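You operate a simulated robot arm through the tools that you are given. There is no shell and no other tool. Be economical: measure what you need, move in short steps, check, and stop when the job is done.

The job below is to be done with a simulated two-armed robot. You get a single attempt, and the scene is never put back.

## Task
Reset the tripped power strip and run it without its biggest load.
Fine: all three outlet switches off first, then set the breaker, then switch on the two outlets with the smaller amps printed beside them; it must not trip again.

Only the result counts: the job must be done as asked and must still hold three seconds after the hand-in. Knocking over, shifting, dropping, spilling or breaking anything else fails it.

## Robot
Two 7-joint arms with fingered hands on one trunk, on a base that drives. Base frame: it is fixed to the floor where the robot stands at the start and does not move with it; the origin is under the middle of the robot, x ahead of it, y to its left, z up. Units: mm, degrees, N and s.
The left shoulder is at the start at [71, 172, 1427], the right one opposite. Places, roughly: blue outlet switch [1000, 0, 1100]; green outlet switch [1100, 0, 1100]; power strip [1100, 100, 1100]; power strip breaker [1100, 0, 1200]; red outlet switch [900, 0, 1100]. Payload 5 kg a hand.
The TCP of each hand is the grasp point between the finger pads, 43 mm short of the fingertips. In the tool frame z runs along the fingers and y along their closing line. The gripper opens to 144 mm. The gripper's body begins 50 mm behind the TCP. The gripper is a hand of 5 fingers: y runs from the thumb to the fingers, the wrist lies at [-21, -124, -221] in the tool frame, and closing takes about 1.5 s.
Orientation is that of the tool frame in the base frame, as [roll, pitch, yaw] about the fixed x, y, z axes, in that order (R = Rz(yaw) Ry(pitch) Rx(roll)). With the fingers straight down and the wrist toward the robot, the tool's x, y and z point along [0, 1, 0], [1, 0, 0] and [0, 0, -1] of the base frame.

## Interface
- The arms move only by the tool servo_tool. It takes "left_motion", "right_motion" or both (then of equal length, played together; a hand with none holds still); each is a list of rows, each a list of 7 numbers: the shift along the base's x, y, z in mm, then the turn, a rotation vector about the base's x, y, z in degrees, then the finger opening in mm, from 0 to 144. In form: [[x, y, z, ax, ay, az, jaw], ...]. A call has 1 to 8 rows; each row is the pose to reach, as a shift and turn from the pose commanded when the call began. A row lasts 0.2 s, in which the tool goes at most 50 mm and 8.6 degrees; a call with a longer step from one row to the next is refused whole, and so is a gripper value outside its range. Where a pose cannot be reached the arm comes as near as it can. A force on the tool above 50 N (or 10 N above the force at the start of the call, whichever is more), or a blocked arm, ends the call early, and 0.2 s more pass. Each finger travels about 45 mm/s and halts on what it meets, pressing with about 22 N; the grip force reading is that of the motor and also rises with nothing between the fingers. The clock runs only during rows and for 0.2 s after the last one: add rows that repeat a pose to give the fingers time. The reply holds the time, the measured pose of the TCP, the force on the tool along the base axes, the opening and the grip force, in the units named above and with some noise, with the torque about the TCP (base axes, N m) and any sound that the robot's microphone picked up.
- Cameras (640 x 400 px; columns grow to the right, rows downward): "scene" is now at [142.9, 4.9, 1672]; the picture's right is [0.04, -1.00, -0.00], its down [-0.46, -0.02, -0.89] and it looks along [0.89, 0.04, -0.46] (base axes); focal length 255 px, centre (320, 200). "left" rides on the left gripper at [-86, -108, -168] in its tool frame; the picture's right is [-0.80, -0.28, 0.53], its down [0.54, -0.73, 0.42] and it looks along [0.27, 0.63, 0.73] (tool axes); focal length 275 px, centre (320, 200). "right" rides on the right gripper at [86, -108, -168] in its tool frame; the picture's right is [-0.80, 0.28, -0.53], its down [-0.54, -0.73, 0.42] and it looks along [-0.27, 0.63, 0.73] (tool axes); focal length 275 px, centre (320, 200). There is no depth. A picture from a camera that has moved, and an enlarged one, comes with that camera's place and axes in the base frame and with its lens.
- grab_frame(camera): a new picture of that camera. The clock stands still meanwhile.
- move_column(by): slides the trunk up (or, below 0, down) by that many mm; the arms and the scene camera ride with it, the base frame stays. It gives what a move gives, with no picture.
- roll_base(legs): drives the robot by 1 to 6 legs, each [ahead, left, turn to the left] in mm, mm and degrees, along the robot's own axes; the way and the turn of a leg run together, so that a leg with both is an arc; at most 1500 mm and 180 degrees a leg. The arms and the cameras ride along, it lands a little off, and it stops where it bumps. It gives what a move gives.
- hand_shape(shape, hand): the hand has 5 fingers and takes this shape, open, in about a second: jaw (thumb against the fingers, like two jaws); tri (thumb and two fingers); tip (a fingertip pinch); poke (one finger out to press); point (the index stretched); flat (the hand flat); cup (the hand cupped); fist (a fist). The gripper value then closes the fingers along that shape, each until it touches; the sizes above hold for jaw. It gives what a move gives, with no picture.
- head_to(pan, tilt): turns the head with the scene camera to pan (to the left, within 86 degrees either way) and tilt (down, from -29 to 69), counted from straight ahead of the robot. It gives what a move gives.
- close_up(camera, box): a new picture of the part [left, top, right, bottom] of that camera's present view, enlarged. The clock stands still meanwhile.
- sign_off(): hands the job in; it is judged then, once.

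Go step by step. Nothing tells you exact positions but the pictures and the camera data: compare them with the known pose of the tool, close in by small moves and look again before you grip or let go. The budget is 120 turns and 92 pictures, counting those below and the enlarged ones. Unless the task says otherwise, let go and move clear before handing in, and close with one line.

The tools are called after ">>>" by a JSON object that holds its "op" and its "data". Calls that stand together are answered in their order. servo_tool: Moves the arms, as the interface text tells. Its arguments: {"type":"object","properties":{"left_motion":{"type":"array","items":{"type":"array","items":{"type":"number"}}},"right_motion":{"type":"array","items":{"type":"array","items":{"type":"number"}}}},"required":[]} The other tools are called the same way: move_column (by) slides the trunk up or down; hand_shape (shape, hand) gives the hand a shape; roll_base (legs) drives the base; head_to (pan, tilt) turns the head that bears the scene camera; grab_frame (camera) takes a picture; close_up (camera, box) takes an enlarged picture of a part of a camera's view; sign_off () hands the job in.

At the start:

```text
time: 0.0
left_ee_pos: [761.4, 344.5, 1403.1]
left_orientation: [-180.0, 0.1, 90.0]
left_force: [0.6, 1.1, -0.9]
left_moment: [-0.02, -0.02, -0.01]
left_opening: 143.7
left_grasp_force: 0.0
left_shape: jaw
right_ee_pos: [706.7, -441.9, 1408.4]
right_orientation: [-180.0, 0.0, 90.0]
right_force: [0.0, -0.3, -0.1]
right_moment: [0.01, 0.0, 0.0]
right_opening: 143.6
right_grasp_force: 0.1
right_shape: jaw
trunk travel left (down, up): [-525.0, 415.0]
robot x, y, heading: [2.3, -0.3, 0.0]
head pan, tilt: [2.5, 27.6]
```

scene: 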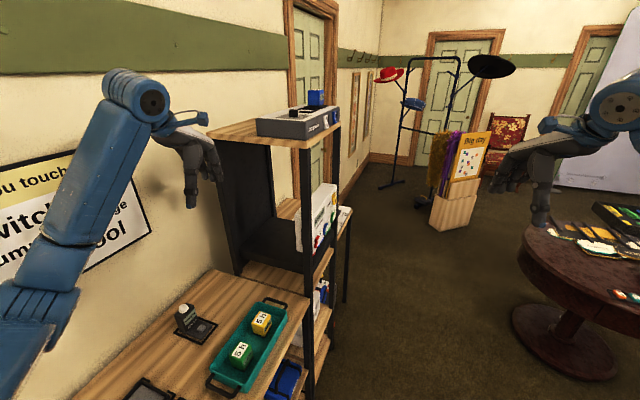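
right: 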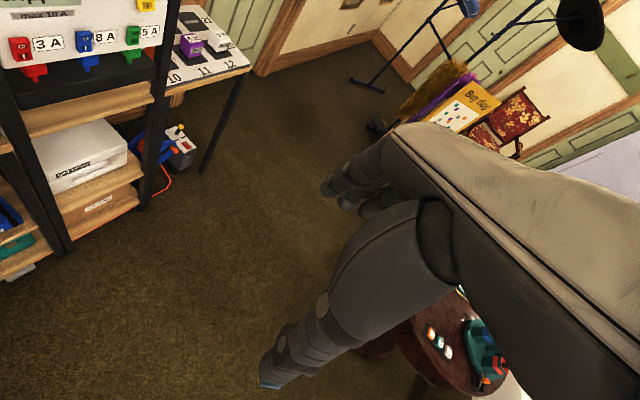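
left: 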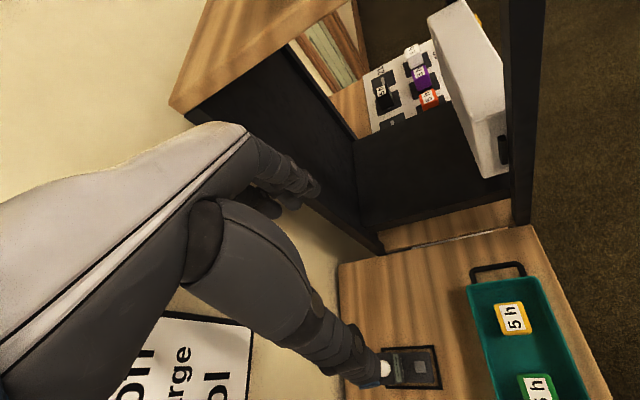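

The power strip stands in the shelf ahead with its front facing right (-y); I read 3 A red, 8 A blue, 5 A green, and a yellow breaker above. I'll enlarge to see it better.

>>> {"op": "close_up", "data": {"camera": "right", "box": [0, 0, 200, 125]}}

>>> {"op": "close_up", "data": {"camera": "scene", "box": [230, 70, 390, 270]}}

```text
3.20 times, centred on (100, 62) of right
camera zoom: at [597.4, -354.8, 1576.9], right [0.28, -0.8, 0.53], down [-0.73, -0.54, -0.42], along [0.63, -0.27, -0.73], focal length 881 px, centre (1024, 640)
```

zoom: 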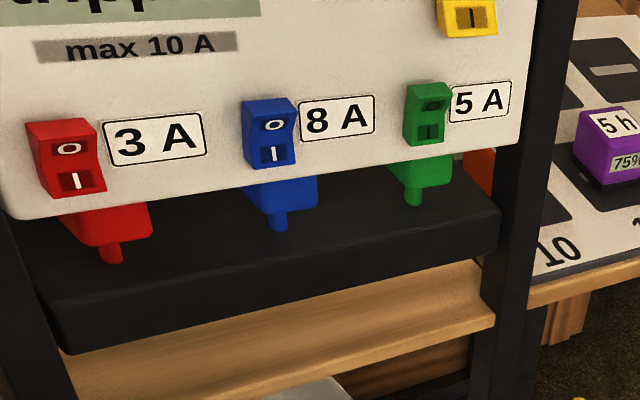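

```text
2.00 times, centred on (310, 170) of scene
camera zoom: at [142.9, 4.9, 1672.0], right [0.04, -1.0, 0.0], down [-0.46, -0.02, -0.89], along [0.89, 0.04, -0.46], focal length 511 px, centre (340, 260)
```

zoom: 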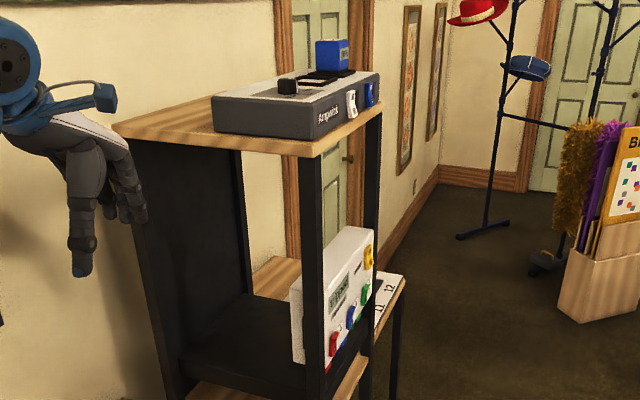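

Triangulating from both views: red ≈[926,52,1092], blue ≈[1019,23,1089], green ≈[1112,-6,1085], breaker ≈[1131,-14,1160]; the panel is turned about 17°. I'll look at the floor to the right before driving round to face it.

>>> {"op": "head_to", "data": {"pan": -60, "tilt": 35}}

>>> {"op": "grab_frame", "data": {"camera": "scene"}}

```text
time: 1.3
left_ee_pos: [761.7, 344.6, 1404.3]
left_orientation: [-180.0, -0.1, 90.0]
left_force: [0.1, -0.5, -0.6]
left_moment: [0.05, 0.01, 0.04]
left_opening: 143.7
left_grasp_force: 0.2
left_shape: jaw
right_ee_pos: [706.2, -441.8, 1407.5]
right_orientation: [180.0, 0.0, 89.9]
right_force: [1.0, 0.1, -0.8]
right_moment: [-0.01, 0.01, 0.01]
right_opening: 143.4
right_grasp_force: 0.1
right_shape: jaw
trunk travel left (down, up): [-525.0, 415.0]
robot x, y, heading: [2.4, -3.5, 0.1]
head pan, tilt: [-60.0, 35.0]
```

```text
86 pictures are left
camera scene: at [95.7, -75.3, 1660.4], right [-0.87, -0.5, 0.0], down [-0.29, 0.5, -0.82], along [0.41, -0.71, -0.57], focal length 255 px, centre (320, 200)
```

scene: 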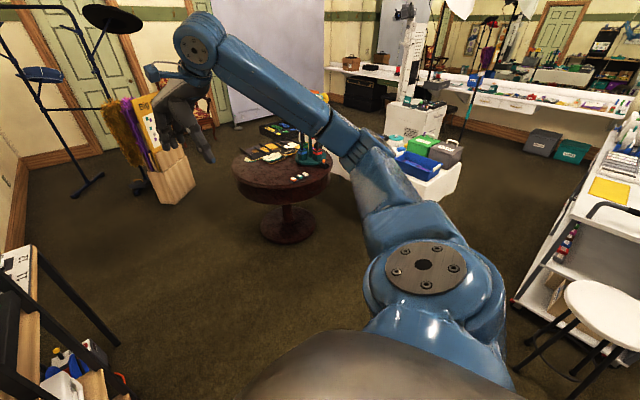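

The floor to the right is clear. I pull the left hand back a little, then drive right and turn toward the panel, stopping well back first.

>>> {"op": "servo_tool", "data": {"left_motion": [[-45, 0, 0, 0, 0, 0, 144], [-90, 0, 0, 0, 0, 0, 144], [-135, 0, 0, 0, 0, 0, 144], [-170, 0, 0, 0, 0, 0, 144]]}}

>>> {"op": "roll_base", "data": {"legs": [[0, -800, 0], [0, 0, 73]]}}

>>> {"op": "head_to", "data": {"pan": -30, "tilt": 25}}

>>> {"op": "grab_frame", "data": {"camera": "scene"}}

```text
time: 2.3
left_ee_pos: [590.2, 341.3, 1403.8]
left_orientation: [-180.0, 0.0, 90.0]
left_force: [-1.2, -0.2, 0.3]
left_moment: [0.03, -0.08, -0.02]
left_opening: 143.8
left_grasp_force: 0.0
left_shape: jaw
right_ee_pos: [704.2, -442.6, 1409.0]
right_orientation: [180.0, 0.0, 89.9]
right_force: [-0.2, -1.0, -0.3]
right_moment: [0.0, -0.06, -0.04]
right_opening: 143.5
right_grasp_force: 0.0
right_shape: jaw
trunk travel left (down, up): [-525.0, 415.0]
robot x, y, heading: [0.9, -3.0, -0.0]
head pan, tilt: [-60.0, 35.0]
```

```text
time: 9.7
left_ee_pos: [-154.4, -122.0, 1403.4]
left_orientation: [180.0, 0.0, 163.5]
left_force: [-0.4, -0.2, 0.3]
left_moment: [0.0, -0.01, -0.01]
left_opening: 143.8
left_grasp_force: 0.1
left_shape: jaw
right_ee_pos: [628.8, -236.2, 1409.1]
right_orientation: [180.0, 0.1, 163.4]
right_force: [-1.1, 1.0, -0.3]
right_moment: [0.03, 0.02, 0.0]
right_opening: 143.5
right_grasp_force: 0.1
right_shape: jaw
trunk travel left (down, up): [-525.0, 415.0]
robot x, y, heading: [7.2, -783.9, 73.6]
head pan, tilt: [-60.0, 35.0]
```

```text
time: 10.7
left_ee_pos: [-155.7, -120.5, 1402.3]
left_orientation: [-180.0, -0.1, 163.4]
left_force: [-0.4, 0.7, -0.4]
left_moment: [0.0, 0.03, 0.01]
left_opening: 143.9
left_grasp_force: 0.0
left_shape: jaw
right_ee_pos: [627.9, -236.0, 1408.1]
right_orientation: [180.0, 0.0, 163.4]
right_force: [0.7, -0.4, -0.5]
right_moment: [0.02, 0.01, 0.05]
right_opening: 143.6
right_grasp_force: 0.1
right_shape: jaw
trunk travel left (down, up): [-525.0, 415.0]
robot x, y, heading: [2.7, -783.9, 73.0]
head pan, tilt: [-30.0, 25.0]
```

```text
85 pictures are left
camera scene: at [85.6, -673.6, 1676.1], right [0.69, -0.73, 0.0], down [-0.31, -0.29, -0.91], along [0.66, 0.62, -0.42], focal length 255 px, centre (320, 200)
```

scene: 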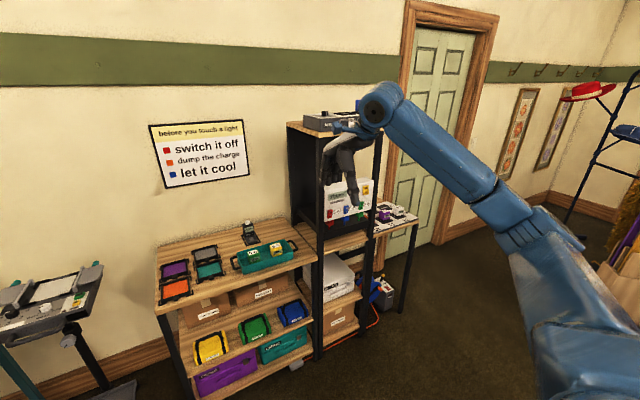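

The strip is visible behind the right arm. I move sideways to my right so I face it.

>>> {"op": "roll_base", "data": {"legs": [[0, -640, 0]]}}

>>> {"op": "head_to", "data": {"pan": 0, "tilt": 30}}

>>> {"op": "grab_frame", "data": {"camera": "scene"}}

```text
time: 14.3
left_ee_pos: [470.3, -306.9, 1403.0]
left_orientation: [-180.0, -0.1, 163.8]
left_force: [-0.3, -0.5, -0.6]
left_moment: [0.01, 0.02, 0.0]
left_opening: 143.9
left_grasp_force: 0.1
left_shape: jaw
right_ee_pos: [1253.5, -419.9, 1409.5]
right_orientation: [-179.9, 0.0, 163.8]
right_force: [-0.3, -0.2, 1.4]
right_moment: [-0.01, 0.0, 0.03]
right_opening: 143.6
right_grasp_force: 0.0
right_shape: jaw
trunk travel left (down, up): [-525.0, 415.0]
robot x, y, heading: [630.3, -969.5, 73.8]
head pan, tilt: [-30.0, 25.0]
```

```text
time: 15.2
left_ee_pos: [471.7, -308.6, 1404.2]
left_orientation: [180.0, 0.0, 163.7]
left_force: [0.0, 0.9, 0.3]
left_moment: [-0.02, -0.01, 0.02]
left_opening: 143.9
left_grasp_force: 0.0
left_shape: jaw
right_ee_pos: [1254.9, -419.8, 1408.5]
right_orientation: [180.0, 0.0, 163.6]
right_force: [-0.9, 0.2, -0.3]
right_moment: [0.02, 0.01, 0.0]
right_opening: 143.6
right_grasp_force: 0.0
right_shape: jaw
trunk travel left (down, up): [-525.0, 415.0]
robot x, y, heading: [630.8, -971.0, 73.6]
head pan, tilt: [0.0, 30.0]
```

```text
84 pictures are left
camera scene: at [672.7, -835.7, 1668.1], right [0.96, -0.28, 0.0], down [-0.14, -0.48, -0.87], along [0.24, 0.83, -0.5], focal length 255 px, centre (320, 200)
```

scene: 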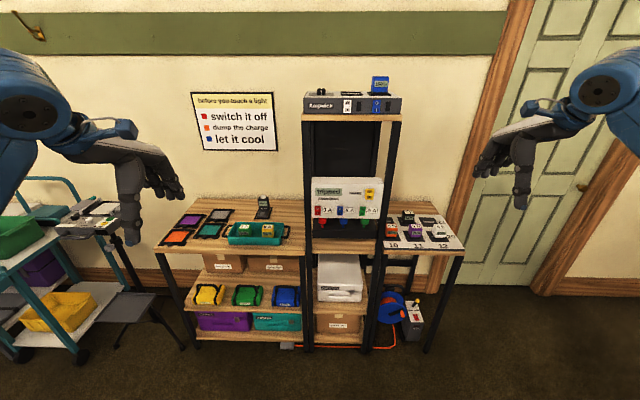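

Now I have a frontal view; enlarging the strip.

>>> {"op": "close_up", "data": {"camera": "scene", "box": [290, 160, 402, 230]}}

>>> {"op": "hand_shape", "data": {"shape": "poke", "hand": "right"}}

>>> {"op": "grab_frame", "data": {"camera": "right"}}

```text
5.71 times, centred on (346, 195) of scene
camera zoom: at [672.7, -835.7, 1668.1], right [0.96, -0.28, 0.0], down [-0.14, -0.48, -0.87], along [0.24, 0.83, -0.5], focal length 1459 px, centre (171, 229)
```

zoom: 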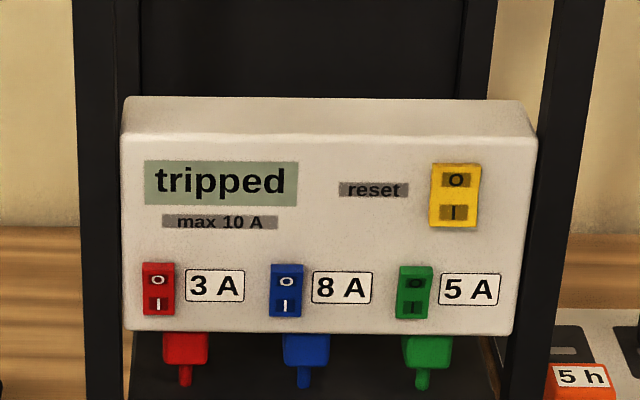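

```text
time: 16.1
left_ee_pos: [471.5, -308.1, 1404.3]
left_orientation: [-180.0, 0.0, 163.6]
left_force: [-0.4, -0.2, 0.1]
left_moment: [-0.04, 0.02, 0.0]
left_opening: 143.8
left_grasp_force: 0.1
left_shape: jaw
right_ee_pos: [1254.4, -418.9, 1408.8]
right_orientation: [180.0, 0.1, 163.7]
right_force: [-0.5, 0.1, -0.1]
right_moment: [0.01, 0.01, 0.04]
right_opening: 0.0
right_grasp_force: 0.1
right_shape: poke
trunk travel left (down, up): [-525.0, 415.0]
robot x, y, heading: [632.3, -967.4, 73.8]
head pan, tilt: [0.0, 30.0]
```

```text
82 pictures are left
camera right: at [1140.9, -497.5, 1576.9], right [0.84, 0.05, 0.53], down [0.32, -0.85, -0.42], along [0.43, 0.53, -0.73], focal length 275 px, centre (320, 200)
```

right: 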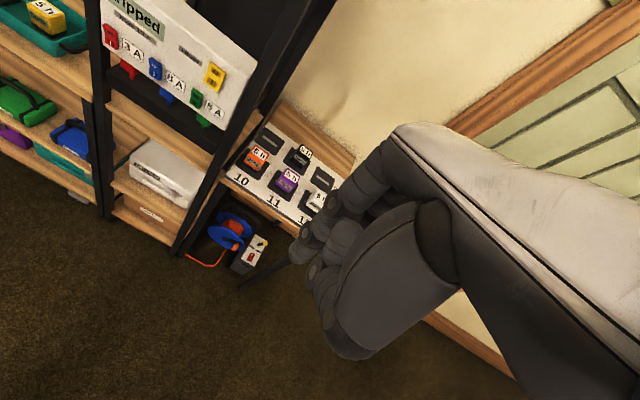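

The frame looks clear; next I tip the right hand forward to point its finger at the panel, and lower the trunk.

>>> {"op": "servo_tool", "data": {"right_motion": [[0, 0, 0, 8.16, -2.38, 0, 0], [0, 0, 0, 16.3, -4.76, 0, 0], [0, 0, 0, 24.5, -7.1, 0, 0], [0, 0, 0, 32.6, -9.5, 0, 0], [0, 0, 0, 40.8, -11.9, 0, 0], [0, 0, 0, 49, -14.3, 0, 0], [0, 0, 0, 57.1, -16.7, 0, 0], [0, 0, 0, 65.3, -19, 0, 0]]}}

>>> {"op": "move_column", "data": {"by": -200}}

>>> {"op": "grab_frame", "data": {"camera": "scene"}}

>>> {"op": "grab_frame", "data": {"camera": "right"}}

```text
time: 17.9
left_ee_pos: [474.7, -307.7, 1403.6]
left_orientation: [-179.9, -0.1, 163.6]
left_force: [-0.1, 0.5, -0.6]
left_moment: [0.03, 0.04, -0.01]
left_opening: 144.0
left_grasp_force: 0.1
left_shape: jaw
right_ee_pos: [1257.4, -419.1, 1406.2]
right_orientation: [112.1, -0.1, 163.7]
right_force: [-0.1, 0.3, -2.2]
right_moment: [0.21, 0.0, 0.02]
right_opening: 0.0
right_grasp_force: 0.0
right_shape: poke
trunk travel left (down, up): [-525.0, 415.0]
robot x, y, heading: [631.4, -974.8, 73.4]
head pan, tilt: [0.0, 30.0]
```

```text
time: 20.1
left_ee_pos: [471.0, -308.5, 1204.3]
left_orientation: [180.0, 0.1, 163.7]
left_force: [-0.5, -0.5, 0.3]
left_moment: [0.01, -0.01, 0.03]
left_opening: 143.9
left_grasp_force: 0.1
left_shape: jaw
right_ee_pos: [1253.6, -420.1, 1210.3]
right_orientation: [112.0, -0.1, 163.6]
right_force: [-0.6, -0.2, 0.3]
right_moment: [-0.01, -0.01, 0.01]
right_opening: 0.1
right_grasp_force: 0.0
right_shape: poke
trunk travel left (down, up): [-325.0, 615.0]
robot x, y, heading: [628.1, -974.0, 73.7]
head pan, tilt: [0.0, 30.0]
```

```text
81 pictures are left
camera scene: at [672.4, -835.9, 1468.2], right [0.96, -0.28, 0.0], down [-0.14, -0.48, -0.87], along [0.24, 0.83, -0.5], focal length 255 px, centre (320, 200)
```

scene: 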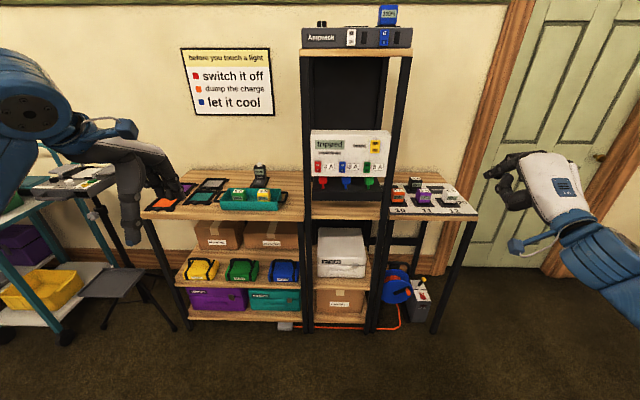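

```text
80 pictures are left
camera right: at [1116.1, -581.9, 1172.5], right [0.66, -0.6, 0.46], down [0.55, -0.04, -0.83], along [0.51, 0.8, 0.31], focal length 275 px, centre (320, 200)
```

right: 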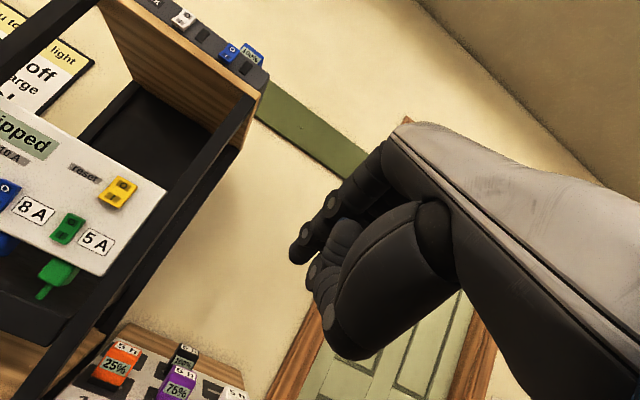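

The index sticks out ahead of the curled fingers. I level the hand the rest of the way and look closer at the finger from both cameras.

>>> {"op": "servo_tool", "data": {"right_motion": [[-15, -5, 0, 7.2, -2.1, 0, 0], [-40, -5, 0, 14.3, -4.2, 0, 0], [-75, 0, 0, 21.5, -6.3, 0, 0], [-110, 0, 0, 21.5, -6.3, 0, 0], [-145, 0, 0, 21.5, -6.3, 0, 0]]}}

>>> {"op": "close_up", "data": {"camera": "scene", "box": [300, 100, 620, 300]}}

>>> {"op": "grab_frame", "data": {"camera": "right"}}

```text
time: 21.3
left_ee_pos: [471.1, -308.5, 1203.4]
left_orientation: [-179.9, 0.0, 163.8]
left_force: [-0.8, 0.8, -0.4]
left_moment: [0.01, 0.01, 0.02]
left_opening: 143.9
left_grasp_force: 0.1
left_shape: jaw
right_ee_pos: [1107.0, -419.8, 1209.3]
right_orientation: [89.6, 0.0, 163.6]
right_force: [0.0, -0.3, -0.5]
right_moment: [-0.02, 0.01, -0.03]
right_opening: 0.0
right_grasp_force: 0.2
right_shape: poke
trunk travel left (down, up): [-325.0, 615.0]
robot x, y, heading: [633.0, -969.8, 73.5]
head pan, tilt: [0.0, 30.0]
```

```text
2.00 times, centred on (460, 200) of scene
camera zoom: at [671.4, -835.7, 1468.2], right [0.96, -0.28, 0.0], down [-0.14, -0.48, -0.87], along [0.24, 0.83, -0.5], focal length 511 px, centre (40, 200)
```

zoom: 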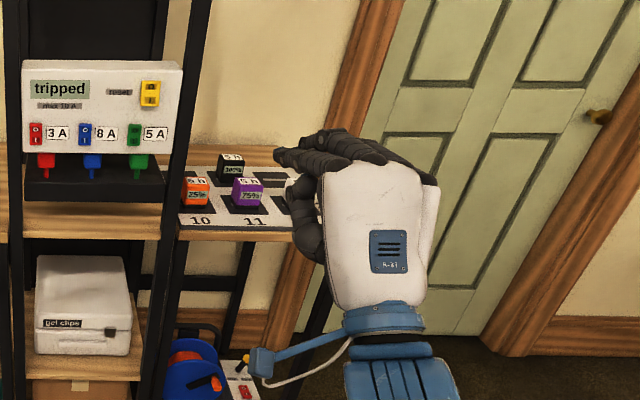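

```text
78 pictures are left
camera right: at [977.7, -554.5, 1100.6], right [0.61, -0.74, 0.28], down [0.64, 0.26, -0.72], along [0.46, 0.62, 0.63], focal length 275 px, centre (320, 200)
```

right: 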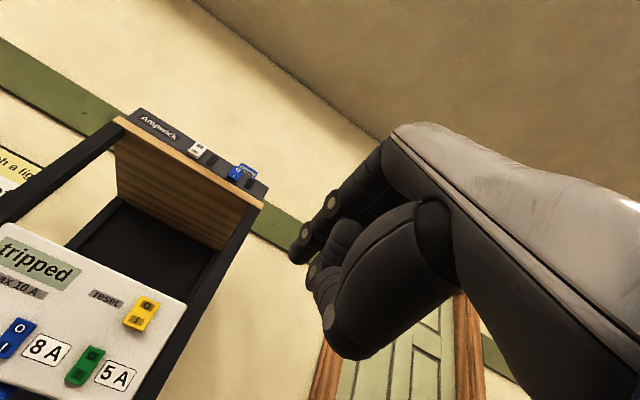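

The fingertip triangulates to about 16 mm left, 40 mm ahead of the TCP. Now a close look at the switches from the hand camera to read their tilt.

>>> {"op": "close_up", "data": {"camera": "right", "box": [0, 200, 224, 400]}}

>>> {"op": "close_up", "data": {"camera": "right", "box": [240, 150, 500, 370]}}

>>> {"op": "close_up", "data": {"camera": "scene", "box": [304, 125, 400, 185]}}

```text
2.00 times, centred on (112, 300) of right
camera zoom: at [977.7, -554.5, 1100.6], right [0.61, -0.74, 0.28], down [0.64, 0.26, -0.72], along [0.46, 0.62, 0.63], focal length 551 px, centre (736, 0)
```

zoom: 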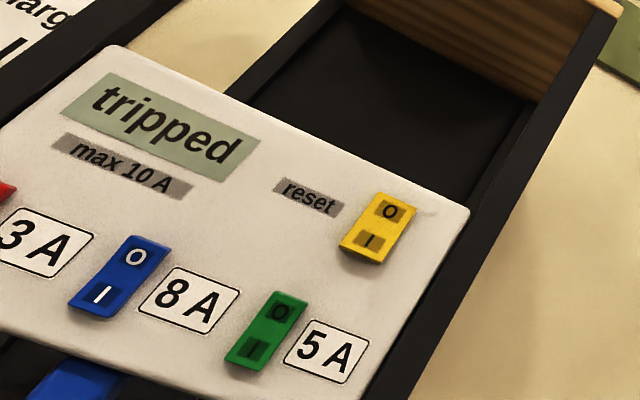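

```text
1.82 times, centred on (370, 260) of right
camera zoom: at [977.7, -554.5, 1100.6], right [0.61, -0.74, 0.28], down [0.64, 0.26, -0.72], along [0.46, 0.62, 0.63], focal length 500 px, centre (229, 91)
```

zoom: 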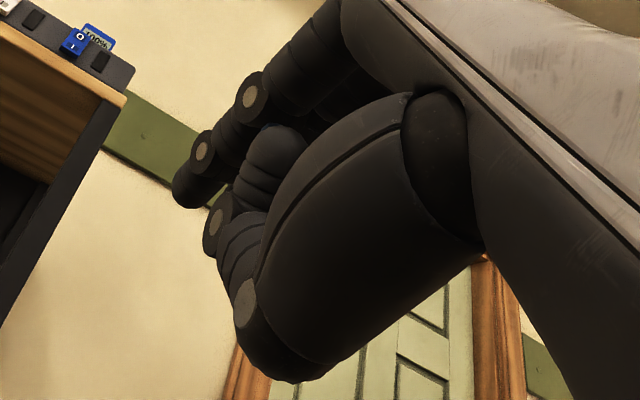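

```text
6.67 times, centred on (352, 155) of scene
camera zoom: at [671.4, -835.7, 1468.2], right [0.96, -0.28, 0.0], down [-0.14, -0.48, -0.87], along [0.24, 0.83, -0.5], focal length 1702 px, centre (107, 500)
```

zoom: 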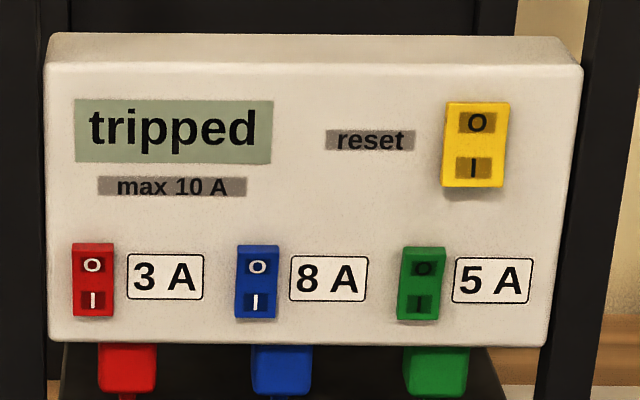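

Rocker tilts are hard to judge, so I'll press the O half of each anyway. Driving ahead 200 mm to come within reach.

>>> {"op": "roll_base", "data": {"legs": [[200, 0, 0]]}}

>>> {"op": "grab_frame", "data": {"camera": "scene"}}

>>> {"op": "grab_frame", "data": {"camera": "right"}}

```text
time: 22.9
left_ee_pos: [526.1, -118.6, 1203.5]
left_orientation: [-180.0, 0.0, 163.7]
left_force: [0.3, 0.9, 0.7]
left_moment: [-0.01, 0.0, 0.03]
left_opening: 143.9
left_grasp_force: 0.0
left_shape: jaw
right_ee_pos: [1163.6, -230.6, 1208.4]
right_orientation: [89.6, -0.1, 163.8]
right_force: [0.5, 0.4, 0.1]
right_moment: [0.02, -0.02, 0.03]
right_opening: 0.4
right_grasp_force: 0.0
right_shape: poke
trunk travel left (down, up): [-325.0, 615.0]
robot x, y, heading: [682.7, -781.9, 73.5]
head pan, tilt: [0.0, 30.0]
```

```text
74 pictures are left
camera scene: at [727.9, -646.2, 1468.1], right [0.96, -0.28, 0.0], down [-0.14, -0.48, -0.87], along [0.24, 0.83, -0.5], focal length 255 px, centre (320, 200)
```

scene: 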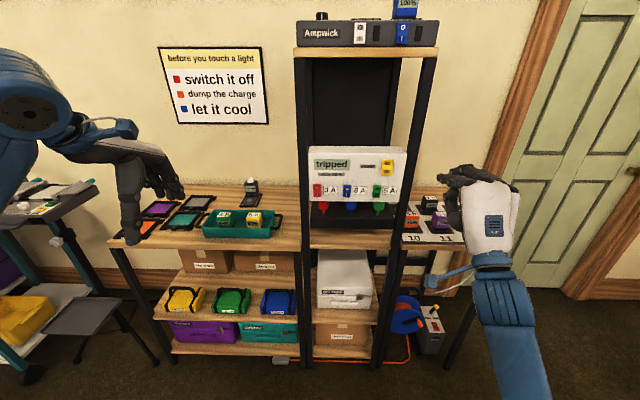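

```text
73 pictures are left
camera right: at [1034.3, -365.3, 1099.9], right [0.61, -0.74, 0.28], down [0.64, 0.26, -0.72], along [0.46, 0.62, 0.63], focal length 275 px, centre (320, 200)
```

right: 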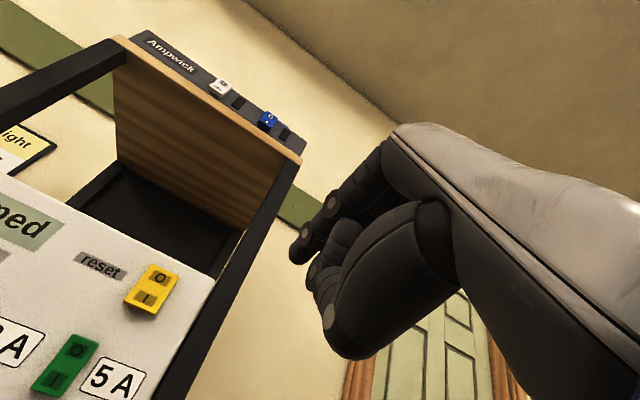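

Refined: breaker ≈[1126,-8,1167], green ≈[1104,-3,1088], blue ≈[1014,25,1087], red ≈[923,53,1085]. I move the fingertip to about 60 mm in front of red's upper (O) half.

>>> {"op": "servo_tool", "data": {"right_motion": [[-32, 23, -14, 0, 0, 0, 0], [-64, 45, -28, 0, 0, 0, 0], [-95, 68, -41, 0, 0, 0, 0], [-127, 91, -55, 0, 0, 0, 0], [-159, 114, -69, 0, 0, 0, 0], [-191, 136, -82, 0, 0, 0, 0], [-222, 159, -96, 0, 0, 0, 0], [-254, 182, -110, 0, 0, 0, 0]]}}

>>> {"op": "grab_frame", "data": {"camera": "scene"}}

>>> {"op": "grab_frame", "data": {"camera": "right"}}

```text
time: 24.5
left_ee_pos: [527.1, -117.2, 1204.0]
left_orientation: [-179.9, 0.1, 163.8]
left_force: [-0.2, 0.1, 0.0]
left_moment: [-0.01, 0.0, 0.0]
left_opening: 144.0
left_grasp_force: 0.0
left_shape: jaw
right_ee_pos: [989.5, -85.9, 1092.2]
right_orientation: [89.0, 10.2, 162.4]
right_force: [0.4, 0.2, -0.1]
right_moment: [0.02, -0.02, -0.01]
right_opening: 0.5
right_grasp_force: 0.0
right_shape: poke
trunk travel left (down, up): [-325.0, 615.0]
robot x, y, heading: [690.3, -780.8, 73.4]
head pan, tilt: [0.0, 30.0]
stopped in row 7 (right hand): the arm was blocked; the commanded pose is now the measured one
```

```text
72 pictures are left
camera scene: at [727.3, -646.0, 1468.1], right [0.96, -0.28, 0.0], down [-0.14, -0.48, -0.87], along [0.24, 0.83, -0.5], focal length 255 px, centre (320, 200)
```

scene: 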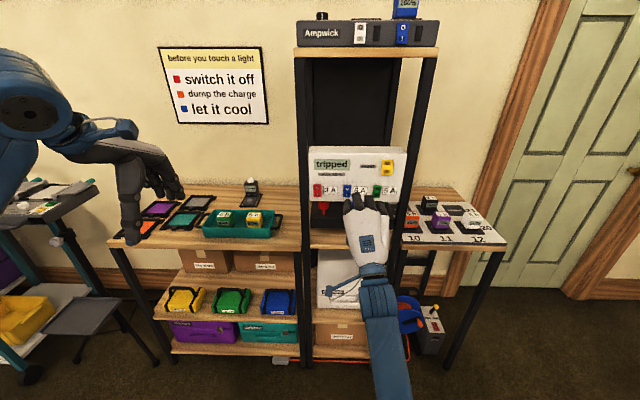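

```text
71 pictures are left
camera right: at [876.9, -223.9, 966.5], right [0.54, -0.73, 0.41], down [0.76, 0.22, -0.61], along [0.36, 0.64, 0.68], focal length 275 px, centre (320, 200)
```

right: 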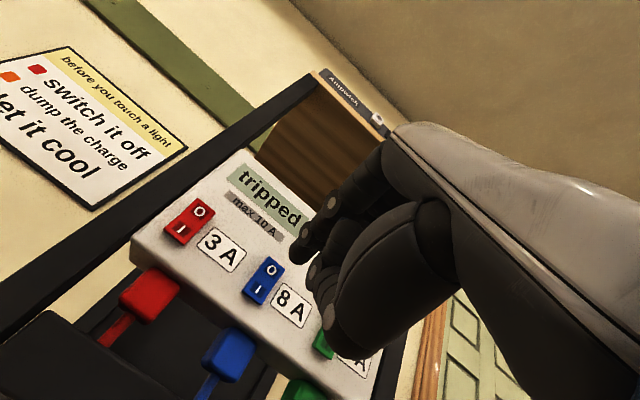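

No contact force; the arm ran into a joint limit reaching across. I back off, shift the base to the left, and level the hand again.

>>> {"op": "servo_tool", "data": {"right_motion": [[-14, -46, 0, 0, 0, 0, 0], [-20, -68, 0, 0, 0, 0, 0]]}}

>>> {"op": "roll_base", "data": {"legs": [[0, 200, 0]]}}

>>> {"op": "servo_tool", "data": {"right_motion": [[45, -13, 0, 1.5, 4.9, 0.6, 0], [90, -27, 0, 3, 9.7, 1.3, 0]]}}

```text
time: 25.1
left_ee_pos: [526.2, -118.9, 1202.4]
left_orientation: [-179.9, 0.0, 163.7]
left_force: [0.0, -0.8, -0.3]
left_moment: [0.03, -0.01, 0.0]
left_opening: 144.0
left_grasp_force: 0.2
left_shape: jaw
right_ee_pos: [970.1, -155.3, 1091.0]
right_orientation: [89.0, 9.9, 162.5]
right_force: [-0.4, -0.1, 0.0]
right_moment: [0.02, 0.01, 0.01]
right_opening: 0.0
right_grasp_force: 0.1
right_shape: poke
trunk travel left (down, up): [-325.0, 615.0]
robot x, y, heading: [687.3, -782.2, 73.5]
head pan, tilt: [0.0, 30.0]
```

```text
time: 26.7
left_ee_pos: [337.3, -63.6, 1202.7]
left_orientation: [-180.0, -0.1, 163.6]
left_force: [-1.1, 0.8, -0.8]
left_moment: [-0.02, -0.06, 0.02]
left_opening: 143.6
left_grasp_force: 0.1
left_shape: jaw
right_ee_pos: [780.8, -99.5, 1090.1]
right_orientation: [89.0, 10.1, 162.4]
right_force: [-1.1, 0.1, 0.3]
right_moment: [0.0, 0.0, -0.04]
right_opening: 0.0
right_grasp_force: 0.2
right_shape: poke
trunk travel left (down, up): [-325.0, 615.0]
robot x, y, heading: [494.9, -722.2, 73.5]
head pan, tilt: [0.0, 30.0]
```

```text
time: 27.3
left_ee_pos: [338.5, -62.1, 1203.6]
left_orientation: [-179.9, 0.0, 163.6]
left_force: [-1.2, 0.1, 0.4]
left_moment: [0.03, -0.01, -0.04]
left_opening: 144.0
left_grasp_force: 0.0
left_shape: jaw
right_ee_pos: [871.7, -126.4, 1090.9]
right_orientation: [89.0, -0.2, 163.8]
right_force: [0.5, -0.4, 0.0]
right_moment: [0.0, -0.01, 0.0]
right_opening: 0.2
right_grasp_force: 0.0
right_shape: poke
trunk travel left (down, up): [-325.0, 615.0]
robot x, y, heading: [496.4, -727.4, 73.5]
head pan, tilt: [0.0, 30.0]
```

Leveled. Now staging in front of red's O half.

>>> {"op": "servo_tool", "data": {"right_motion": [[19, 39, 4, 0.5, 0, 0, 0], [38, 78, 8, 1, 0, 0, 0]]}}

>>> {"op": "close_up", "data": {"camera": "scene", "box": [360, 110, 520, 210]}}

>>> {"op": "grab_frame", "data": {"camera": "right"}}

```text
time: 27.9
left_ee_pos: [337.6, -60.8, 1202.5]
left_orientation: [-179.9, 0.0, 163.6]
left_force: [0.3, -0.1, -0.3]
left_moment: [-0.02, 0.04, 0.0]
left_opening: 143.9
left_grasp_force: 0.1
left_shape: jaw
right_ee_pos: [909.1, -44.0, 1097.6]
right_orientation: [88.0, -0.4, 163.8]
right_force: [0.4, 0.3, 0.0]
right_moment: [0.01, 0.0, -0.01]
right_opening: 0.0
right_grasp_force: 0.1
right_shape: poke
trunk travel left (down, up): [-325.0, 615.0]
robot x, y, heading: [496.0, -726.6, 73.6]
head pan, tilt: [0.0, 30.0]
```

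```text
4.00 times, centred on (440, 160) of scene
camera zoom: at [538.6, -589.8, 1468.0], right [0.96, -0.28, 0.0], down [-0.14, -0.48, -0.87], along [0.24, 0.83, -0.5], focal length 1021 px, centre (-160, 360)
```

zoom: 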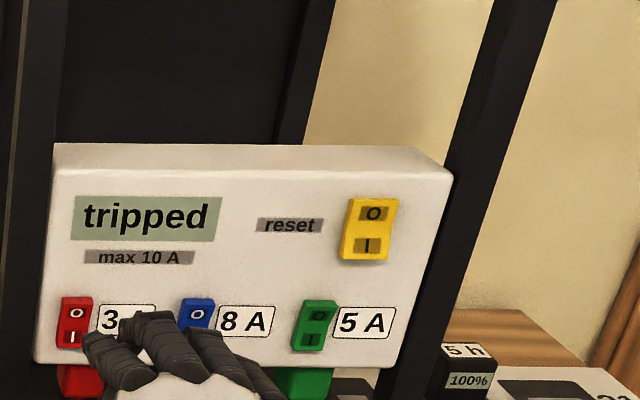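

```text
69 pictures are left
camera right: at [779.5, -177.2, 985.2], right [0.61, -0.74, 0.26], down [0.64, 0.28, -0.71], along [0.46, 0.61, 0.65], focal length 275 px, centre (320, 200)
```

right: 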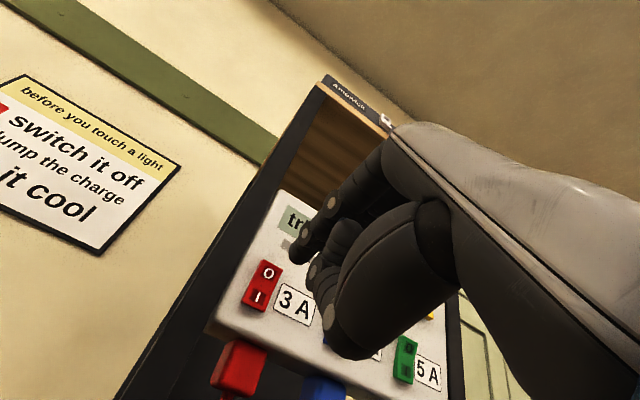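

Fingertip ≈[904,-1,1100], red O ≈[921,54,1096], so straight ahead ~55 mm. I advance in small steps.

>>> {"op": "servo_tool", "data": {"right_motion": [[6, 19, -1, 0, 0, 0, 0], [10, 34, -2, 0, 0, 0, 0], [13, 43, -2, 0, 0, 0, 0]]}}

>>> {"op": "close_up", "data": {"camera": "right", "box": [200, 200, 392, 320]}}

>>> {"op": "close_up", "data": {"camera": "scene", "box": [360, 150, 456, 210]}}

```text
time: 28.7
left_ee_pos: [337.7, -62.1, 1203.3]
left_orientation: [180.0, 0.0, 163.6]
left_force: [0.7, 0.3, -0.1]
left_moment: [0.0, 0.01, -0.01]
left_opening: 143.6
left_grasp_force: 0.1
left_shape: jaw
right_ee_pos: [920.5, -3.3, 1097.5]
right_orientation: [88.0, -0.4, 164.0]
right_force: [-0.8, -0.2, 1.6]
right_moment: [0.01, 0.01, 0.01]
right_opening: 0.2
right_grasp_force: 0.0
right_shape: poke
trunk travel left (down, up): [-325.0, 615.0]
robot x, y, heading: [499.2, -728.2, 73.5]
head pan, tilt: [0.0, 30.0]
```

```text
3.33 times, centred on (296, 260) of right
camera zoom: at [792.0, -135.9, 983.9], right [0.61, -0.74, 0.26], down [0.64, 0.28, -0.71], along [0.46, 0.61, 0.65], focal length 918 px, centre (400, 0)
```

zoom: 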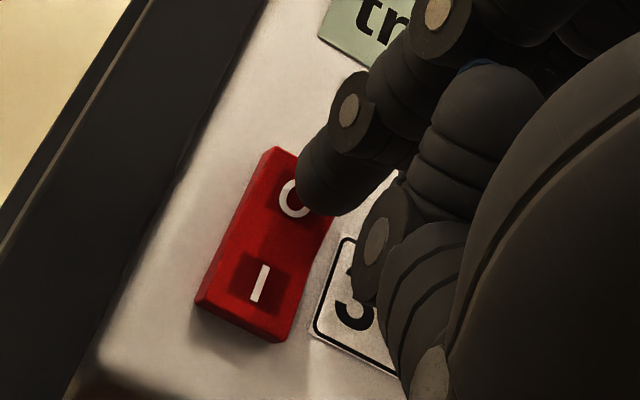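

```text
6.67 times, centred on (408, 180) of scene
camera zoom: at [538.5, -590.9, 1468.1], right [0.96, -0.28, 0.0], down [-0.14, -0.48, -0.87], along [0.24, 0.83, -0.5], focal length 1702 px, centre (-267, 333)
```

zoom: 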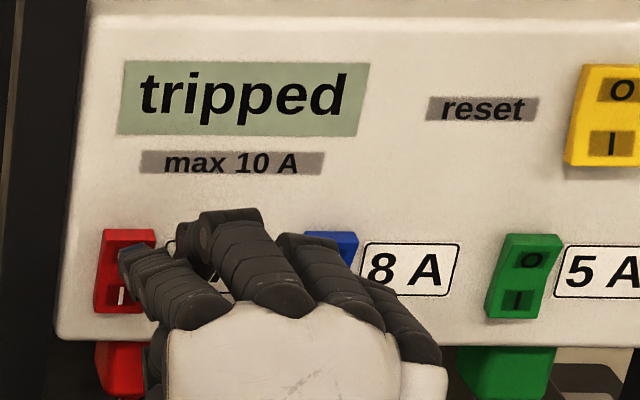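

The tip lines up with red's O. Pressing on.

>>> {"op": "servo_tool", "data": {"right_motion": [[2, 7, 0, 0, 0, 0, 0], [4, 13, 0, 0, 0, 0, 0], [5, 17, 0, 0, 0, 0, 0], [6, 20, 0, 0, 0, 0, 0]]}}

>>> {"op": "close_up", "data": {"camera": "right", "box": [200, 200, 392, 320]}}

```text
time: 29.6
left_ee_pos: [338.0, -66.3, 1205.7]
left_orientation: [180.0, -0.1, 163.6]
left_force: [-0.1, 1.0, -0.5]
left_moment: [-0.03, 0.07, -0.01]
left_opening: 144.1
left_grasp_force: 0.1
left_shape: jaw
right_ee_pos: [921.3, 5.4, 1102.4]
right_orientation: [87.3, -0.5, 164.1]
right_force: [-16.3, -36.2, -3.7]
right_moment: [-0.05, 0.0, 0.52]
right_opening: 0.0
right_grasp_force: 0.1
right_shape: poke
trunk travel left (down, up): [-325.0, 615.0]
robot x, y, heading: [494.8, -728.1, 73.5]
head pan, tilt: [0.0, 30.0]
stopped in row 4 (right hand): the force on the tool passed its limit at 53 N (the readings are from after the stop); the commanded pose is now the measured one
```

```text
3.33 times, centred on (296, 260) of right
camera zoom: at [793.6, -125.4, 987.7], right [0.62, -0.75, 0.25], down [0.64, 0.29, -0.71], along [0.46, 0.6, 0.66], focal length 918 px, centre (400, 0)
```

zoom: 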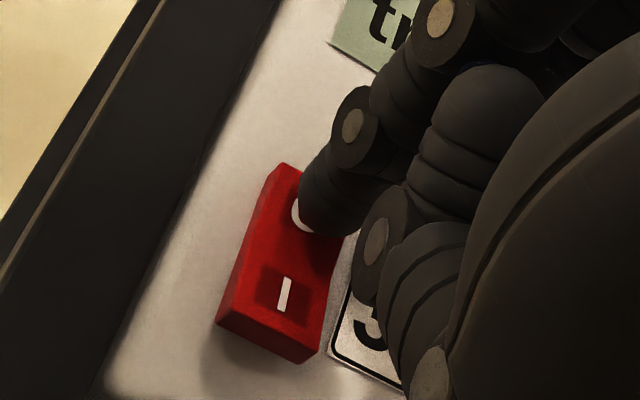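

A firm press, about 53 N, on red's O. Backing off to look.

>>> {"op": "servo_tool", "data": {"right_motion": [[-8, -27, 0, 0, 0, 0, 0], [-16, -54, -3, 0, 0, 0, 0]]}}

>>> {"op": "close_up", "data": {"camera": "right", "box": [200, 200, 440, 400]}}

>>> {"op": "close_up", "data": {"camera": "scene", "box": [360, 130, 488, 210]}}

```text
time: 30.1
left_ee_pos: [336.7, -66.4, 1205.4]
left_orientation: [179.9, 0.0, 163.8]
left_force: [-0.2, -0.5, 0.2]
left_moment: [0.06, 0.0, -0.02]
left_opening: 143.8
left_grasp_force: 0.1
left_shape: jaw
right_ee_pos: [906.4, -45.6, 1098.3]
right_orientation: [87.4, -0.5, 164.1]
right_force: [-0.3, -1.2, 0.5]
right_moment: [-0.04, -0.03, -0.02]
right_opening: 0.0
right_grasp_force: 0.0
right_shape: poke
trunk travel left (down, up): [-325.0, 615.0]
robot x, y, heading: [497.5, -726.1, 73.7]
head pan, tilt: [0.0, 30.0]
```

```text
2.00 times, centred on (320, 300) of right
camera zoom: at [778.6, -176.8, 983.3], right [0.62, -0.74, 0.25], down [0.64, 0.29, -0.71], along [0.46, 0.6, 0.65], focal length 551 px, centre (320, 0)
```

zoom: 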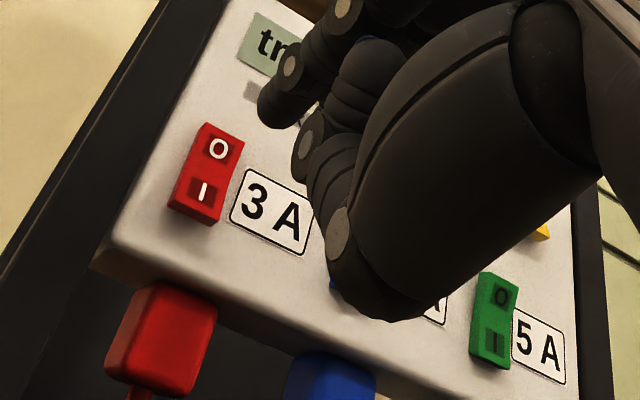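

```text
5.00 times, centred on (424, 170) of scene
camera zoom: at [537.5, -593.8, 1468.5], right [0.96, -0.28, 0.0], down [-0.14, -0.48, -0.87], along [0.24, 0.83, -0.5], focal length 1276 px, centre (-200, 350)
```

zoom: 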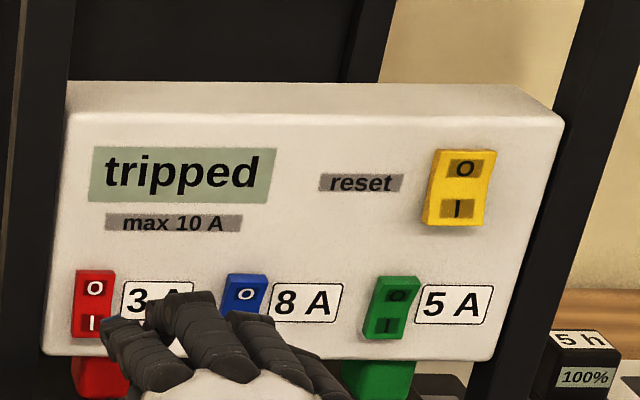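

I zoom in on red and green to compare their tilt.

>>> {"op": "close_up", "data": {"camera": "right", "box": [272, 254, 336, 318]}}

>>> {"op": "close_up", "data": {"camera": "right", "box": [420, 326, 484, 390]}}

```text
6.25 times, centred on (304, 286) of right
camera zoom: at [778.6, -176.8, 983.3], right [0.62, -0.74, 0.25], down [0.64, 0.29, -0.71], along [0.46, 0.6, 0.65], focal length 1720 px, centre (420, -338)
```

zoom: 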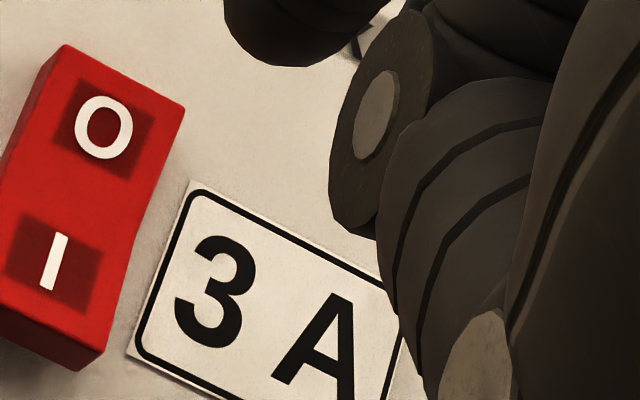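

```text
6.25 times, centred on (452, 358) of right
camera zoom: at [778.6, -176.8, 983.3], right [0.62, -0.74, 0.25], down [0.64, 0.29, -0.71], along [0.46, 0.6, 0.65], focal length 1720 px, centre (-505, -788)
```

zoom: 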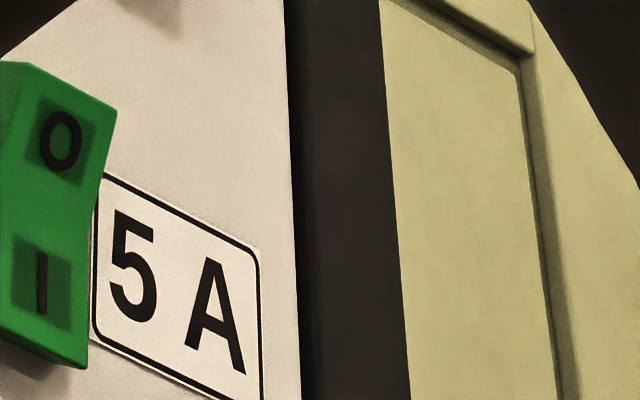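

I'll withdraw a bit further and take an unobstructed frontal zoom to compare red with the other two.

>>> {"op": "servo_tool", "data": {"right_motion": [[0, -40, -20, 0, 0, 0, 0], [0, -60, -60, 0, 0, 0, 0], [0, -60, -100, 0, 0, 0, 0]]}}

>>> {"op": "close_up", "data": {"camera": "scene", "box": [368, 172, 448, 222]}}

>>> {"op": "grab_frame", "data": {"camera": "right"}}

```text
time: 30.9
left_ee_pos: [338.8, -63.1, 1202.6]
left_orientation: [-179.9, 0.0, 163.7]
left_force: [1.1, 0.0, -0.6]
left_moment: [-0.03, 0.0, 0.02]
left_opening: 143.5
left_grasp_force: 0.1
left_shape: jaw
right_ee_pos: [909.0, -105.0, 994.8]
right_orientation: [87.7, -0.5, 164.0]
right_force: [-0.2, 0.0, 0.3]
right_moment: [-0.03, -0.01, 0.02]
right_opening: 0.1
right_grasp_force: 0.0
right_shape: poke
trunk travel left (down, up): [-325.0, 615.0]
robot x, y, heading: [496.4, -725.1, 73.5]
head pan, tilt: [0.0, 30.0]
```

```text
8.00 times, centred on (408, 197) of scene
camera zoom: at [538.3, -591.1, 1468.1], right [0.96, -0.28, 0.0], down [-0.14, -0.48, -0.87], along [0.24, 0.83, -0.5], focal length 2042 px, centre (-384, 224)
```

zoom: 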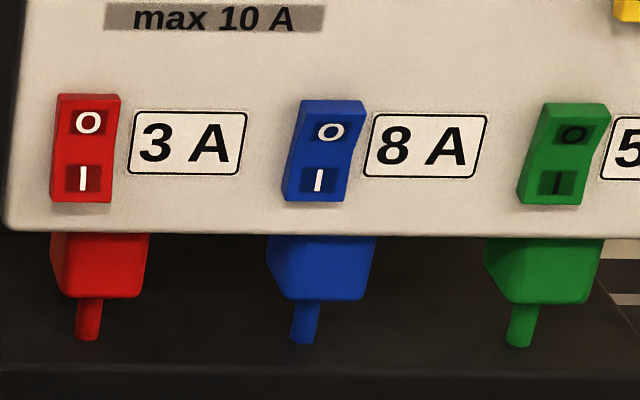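

```text
60 pictures are left
camera right: at [779.9, -237.2, 881.1], right [0.62, -0.74, 0.26], down [0.64, 0.29, -0.71], along [0.46, 0.6, 0.65], focal length 275 px, centre (320, 200)
```

right: 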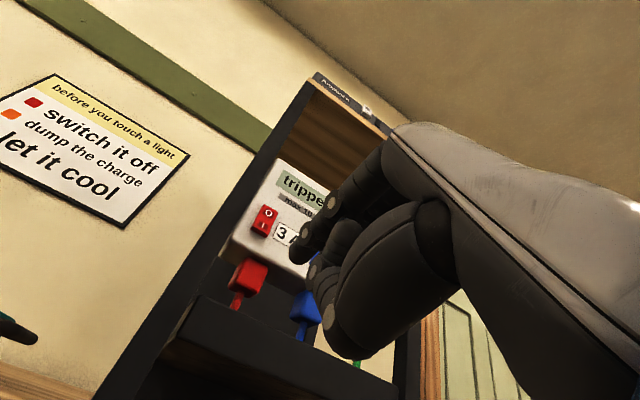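

Red's top lip looks thinner than blue's and green's, suggesting red is now off. A tighter zoom to confirm.

>>> {"op": "close_up", "data": {"camera": "scene", "box": [370, 180, 418, 200]}}

```text
13.33 times, centred on (394, 190) of scene
camera zoom: at [538.3, -591.1, 1468.1], right [0.96, -0.28, 0.0], down [-0.14, -0.48, -0.87], along [0.24, 0.83, -0.5], focal length 3404 px, centre (-667, 333)
```

zoom: 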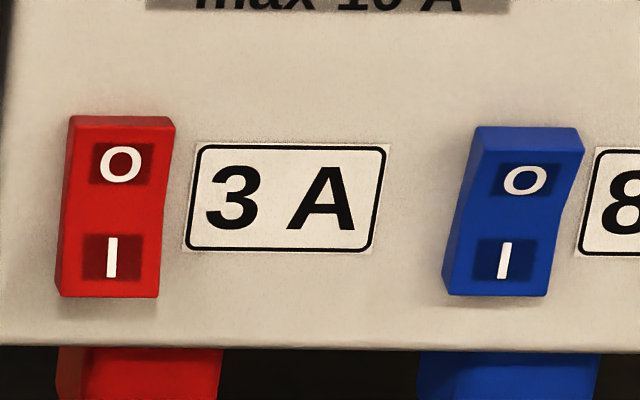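

Confirmed: red is now off while blue is still on. Same move for blue, shifted one pitch to the right.

>>> {"op": "servo_tool", "data": {"right_motion": [[22, 0, 34, 0, 0, 0, 0], [44, -5, 68, 0, 0, 0, 0], [66, 10, 103, 0, 0, 0, 0], [88, 31, 103, 0, 0, 0, 0], [88, 31, 103, 0, 0, 0, 0]]}}

>>> {"op": "close_up", "data": {"camera": "right", "box": [200, 200, 392, 320]}}

>>> {"op": "close_up", "data": {"camera": "scene", "box": [368, 160, 464, 220]}}

```text
time: 32.1
left_ee_pos: [337.1, -65.1, 1203.9]
left_orientation: [-180.0, 0.0, 163.5]
left_force: [-0.3, -1.0, 0.1]
left_moment: [0.05, 0.01, 0.02]
left_opening: 143.8
left_grasp_force: 0.2
left_shape: jaw
right_ee_pos: [994.2, -72.6, 1099.8]
right_orientation: [87.7, -0.5, 164.0]
right_force: [-0.8, -0.6, 0.1]
right_moment: [-0.01, 0.01, -0.03]
right_opening: 0.0
right_grasp_force: 0.0
right_shape: poke
trunk travel left (down, up): [-325.0, 615.0]
robot x, y, heading: [495.2, -726.5, 73.4]
head pan, tilt: [0.0, 30.0]
```

```text
3.33 times, centred on (296, 260) of right
camera zoom: at [866.4, -205.2, 986.1], right [0.62, -0.74, 0.25], down [0.64, 0.29, -0.71], along [0.46, 0.6, 0.65], focal length 918 px, centre (400, 0)
```

zoom: 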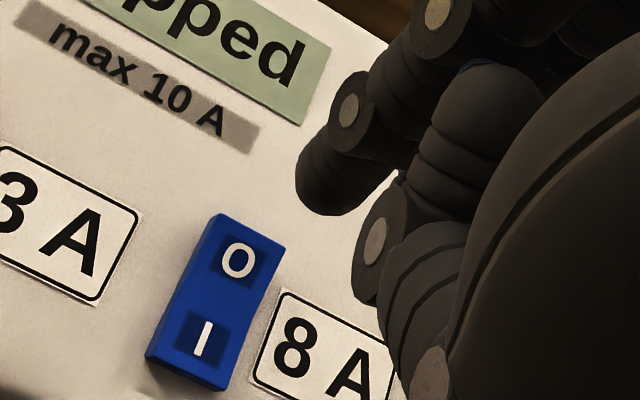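

```text
6.67 times, centred on (416, 190) of scene
camera zoom: at [537.3, -592.7, 1468.3], right [0.96, -0.28, 0.0], down [-0.14, -0.48, -0.87], along [0.24, 0.83, -0.5], focal length 1702 px, centre (-320, 267)
```

zoom: 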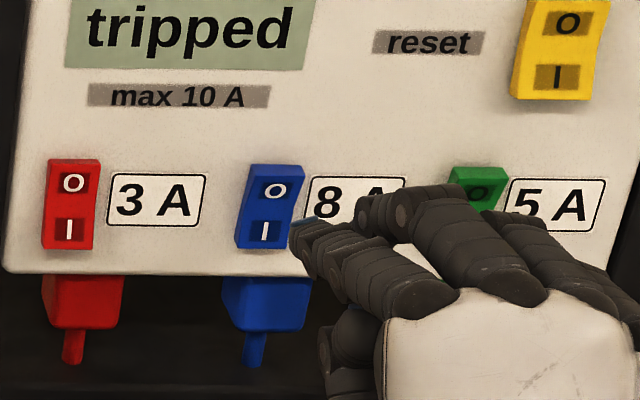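

Alignment matches the red case within a few mm. Pressing blue's O.

>>> {"op": "servo_tool", "data": {"right_motion": [[4, 20, -1, 0, 0, 0, 0], [9, 36, -1, 0, 0, 0, 0], [11, 44, -1, 0, 0, 0, 0], [13, 50, -1, 0, 0, 0, 0], [14, 55, -1, 0, 0, 0, 0], [16, 60, -1, 0, 0, 0, 0]]}}

>>> {"op": "servo_tool", "data": {"right_motion": [[-8, -27, 0, 0, 0, 0, 0], [-16, -54, 0, 0, 0, 0, 0], [-16, -80, -45, 0, 0, 0, 0], [-16, -80, -90, 0, 0, 0, 0]]}}

>>> {"op": "close_up", "data": {"camera": "scene", "box": [368, 172, 448, 222]}}

```text
time: 33.5
left_ee_pos: [336.8, -68.1, 1204.8]
left_orientation: [179.8, 0.0, 163.5]
left_force: [1.1, 0.8, -0.4]
left_moment: [-0.05, 0.06, 0.0]
left_opening: 144.0
left_grasp_force: 0.0
left_shape: jaw
right_ee_pos: [1006.6, -22.5, 1104.5]
right_orientation: [86.8, -0.6, 164.3]
right_force: [-18.5, -36.8, -2.3]
right_moment: [-0.1, 0.0, 0.62]
right_opening: 0.0
right_grasp_force: 0.1
right_shape: poke
trunk travel left (down, up): [-325.0, 615.0]
robot x, y, heading: [498.1, -731.9, 73.5]
head pan, tilt: [0.0, 30.0]
stopped in row 6 (right hand): the force on the tool passed its limit at 55 N (the readings are from after the stop); the commanded pose is now the measured one
```

```text
refused: row 3 steps farther than a row can; nothing moved
```

```text
8.00 times, centred on (408, 197) of scene
camera zoom: at [536.4, -597.0, 1468.4], right [0.96, -0.28, 0.0], down [-0.14, -0.48, -0.87], along [0.25, 0.83, -0.5], focal length 2042 px, centre (-384, 224)
```

zoom: 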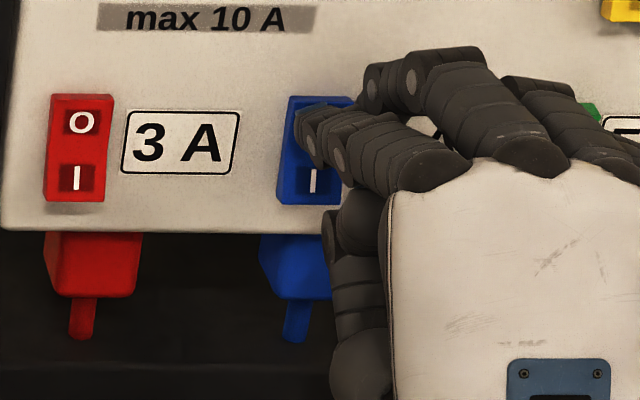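

Blue pressed. Backing off and going below to look.

>>> {"op": "servo_tool", "data": {"right_motion": [[-8, -27, -2, 0, 0, 0, 0], [-16, -54, -5, 0, 0, 0, 0], [-16, -75, -45, 0, 0, 0, 0], [-16, -75, -90, 0, 0, 0, 0]]}}

>>> {"op": "close_up", "data": {"camera": "scene", "box": [368, 172, 448, 222]}}

```text
time: 34.5
left_ee_pos: [338.5, -64.0, 1202.9]
left_orientation: [-179.9, 0.0, 163.6]
left_force: [0.0, 0.3, -0.2]
left_moment: [0.0, 0.01, 0.0]
left_opening: 143.9
left_grasp_force: 0.1
left_shape: jaw
right_ee_pos: [993.1, -90.9, 1010.3]
right_orientation: [87.3, -0.6, 164.0]
right_force: [-0.2, 0.3, -0.1]
right_moment: [0.0, -0.01, -0.02]
right_opening: 0.0
right_grasp_force: 0.1
right_shape: poke
trunk travel left (down, up): [-325.0, 615.0]
robot x, y, heading: [496.0, -727.9, 73.5]
head pan, tilt: [0.0, 30.0]
```

```text
8.00 times, centred on (408, 197) of scene
camera zoom: at [537.8, -592.4, 1468.2], right [0.96, -0.28, 0.0], down [-0.14, -0.48, -0.87], along [0.24, 0.83, -0.5], focal length 2042 px, centre (-384, 224)
```

zoom: 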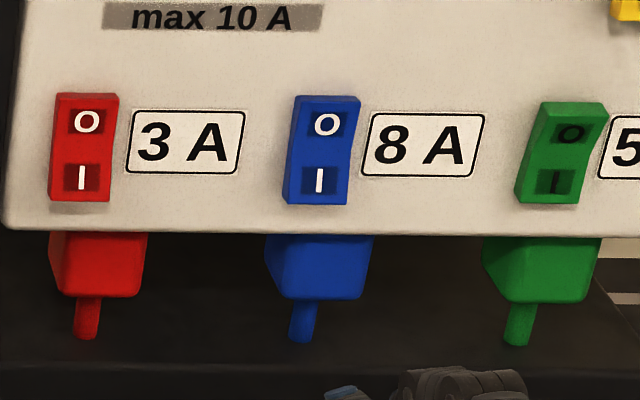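

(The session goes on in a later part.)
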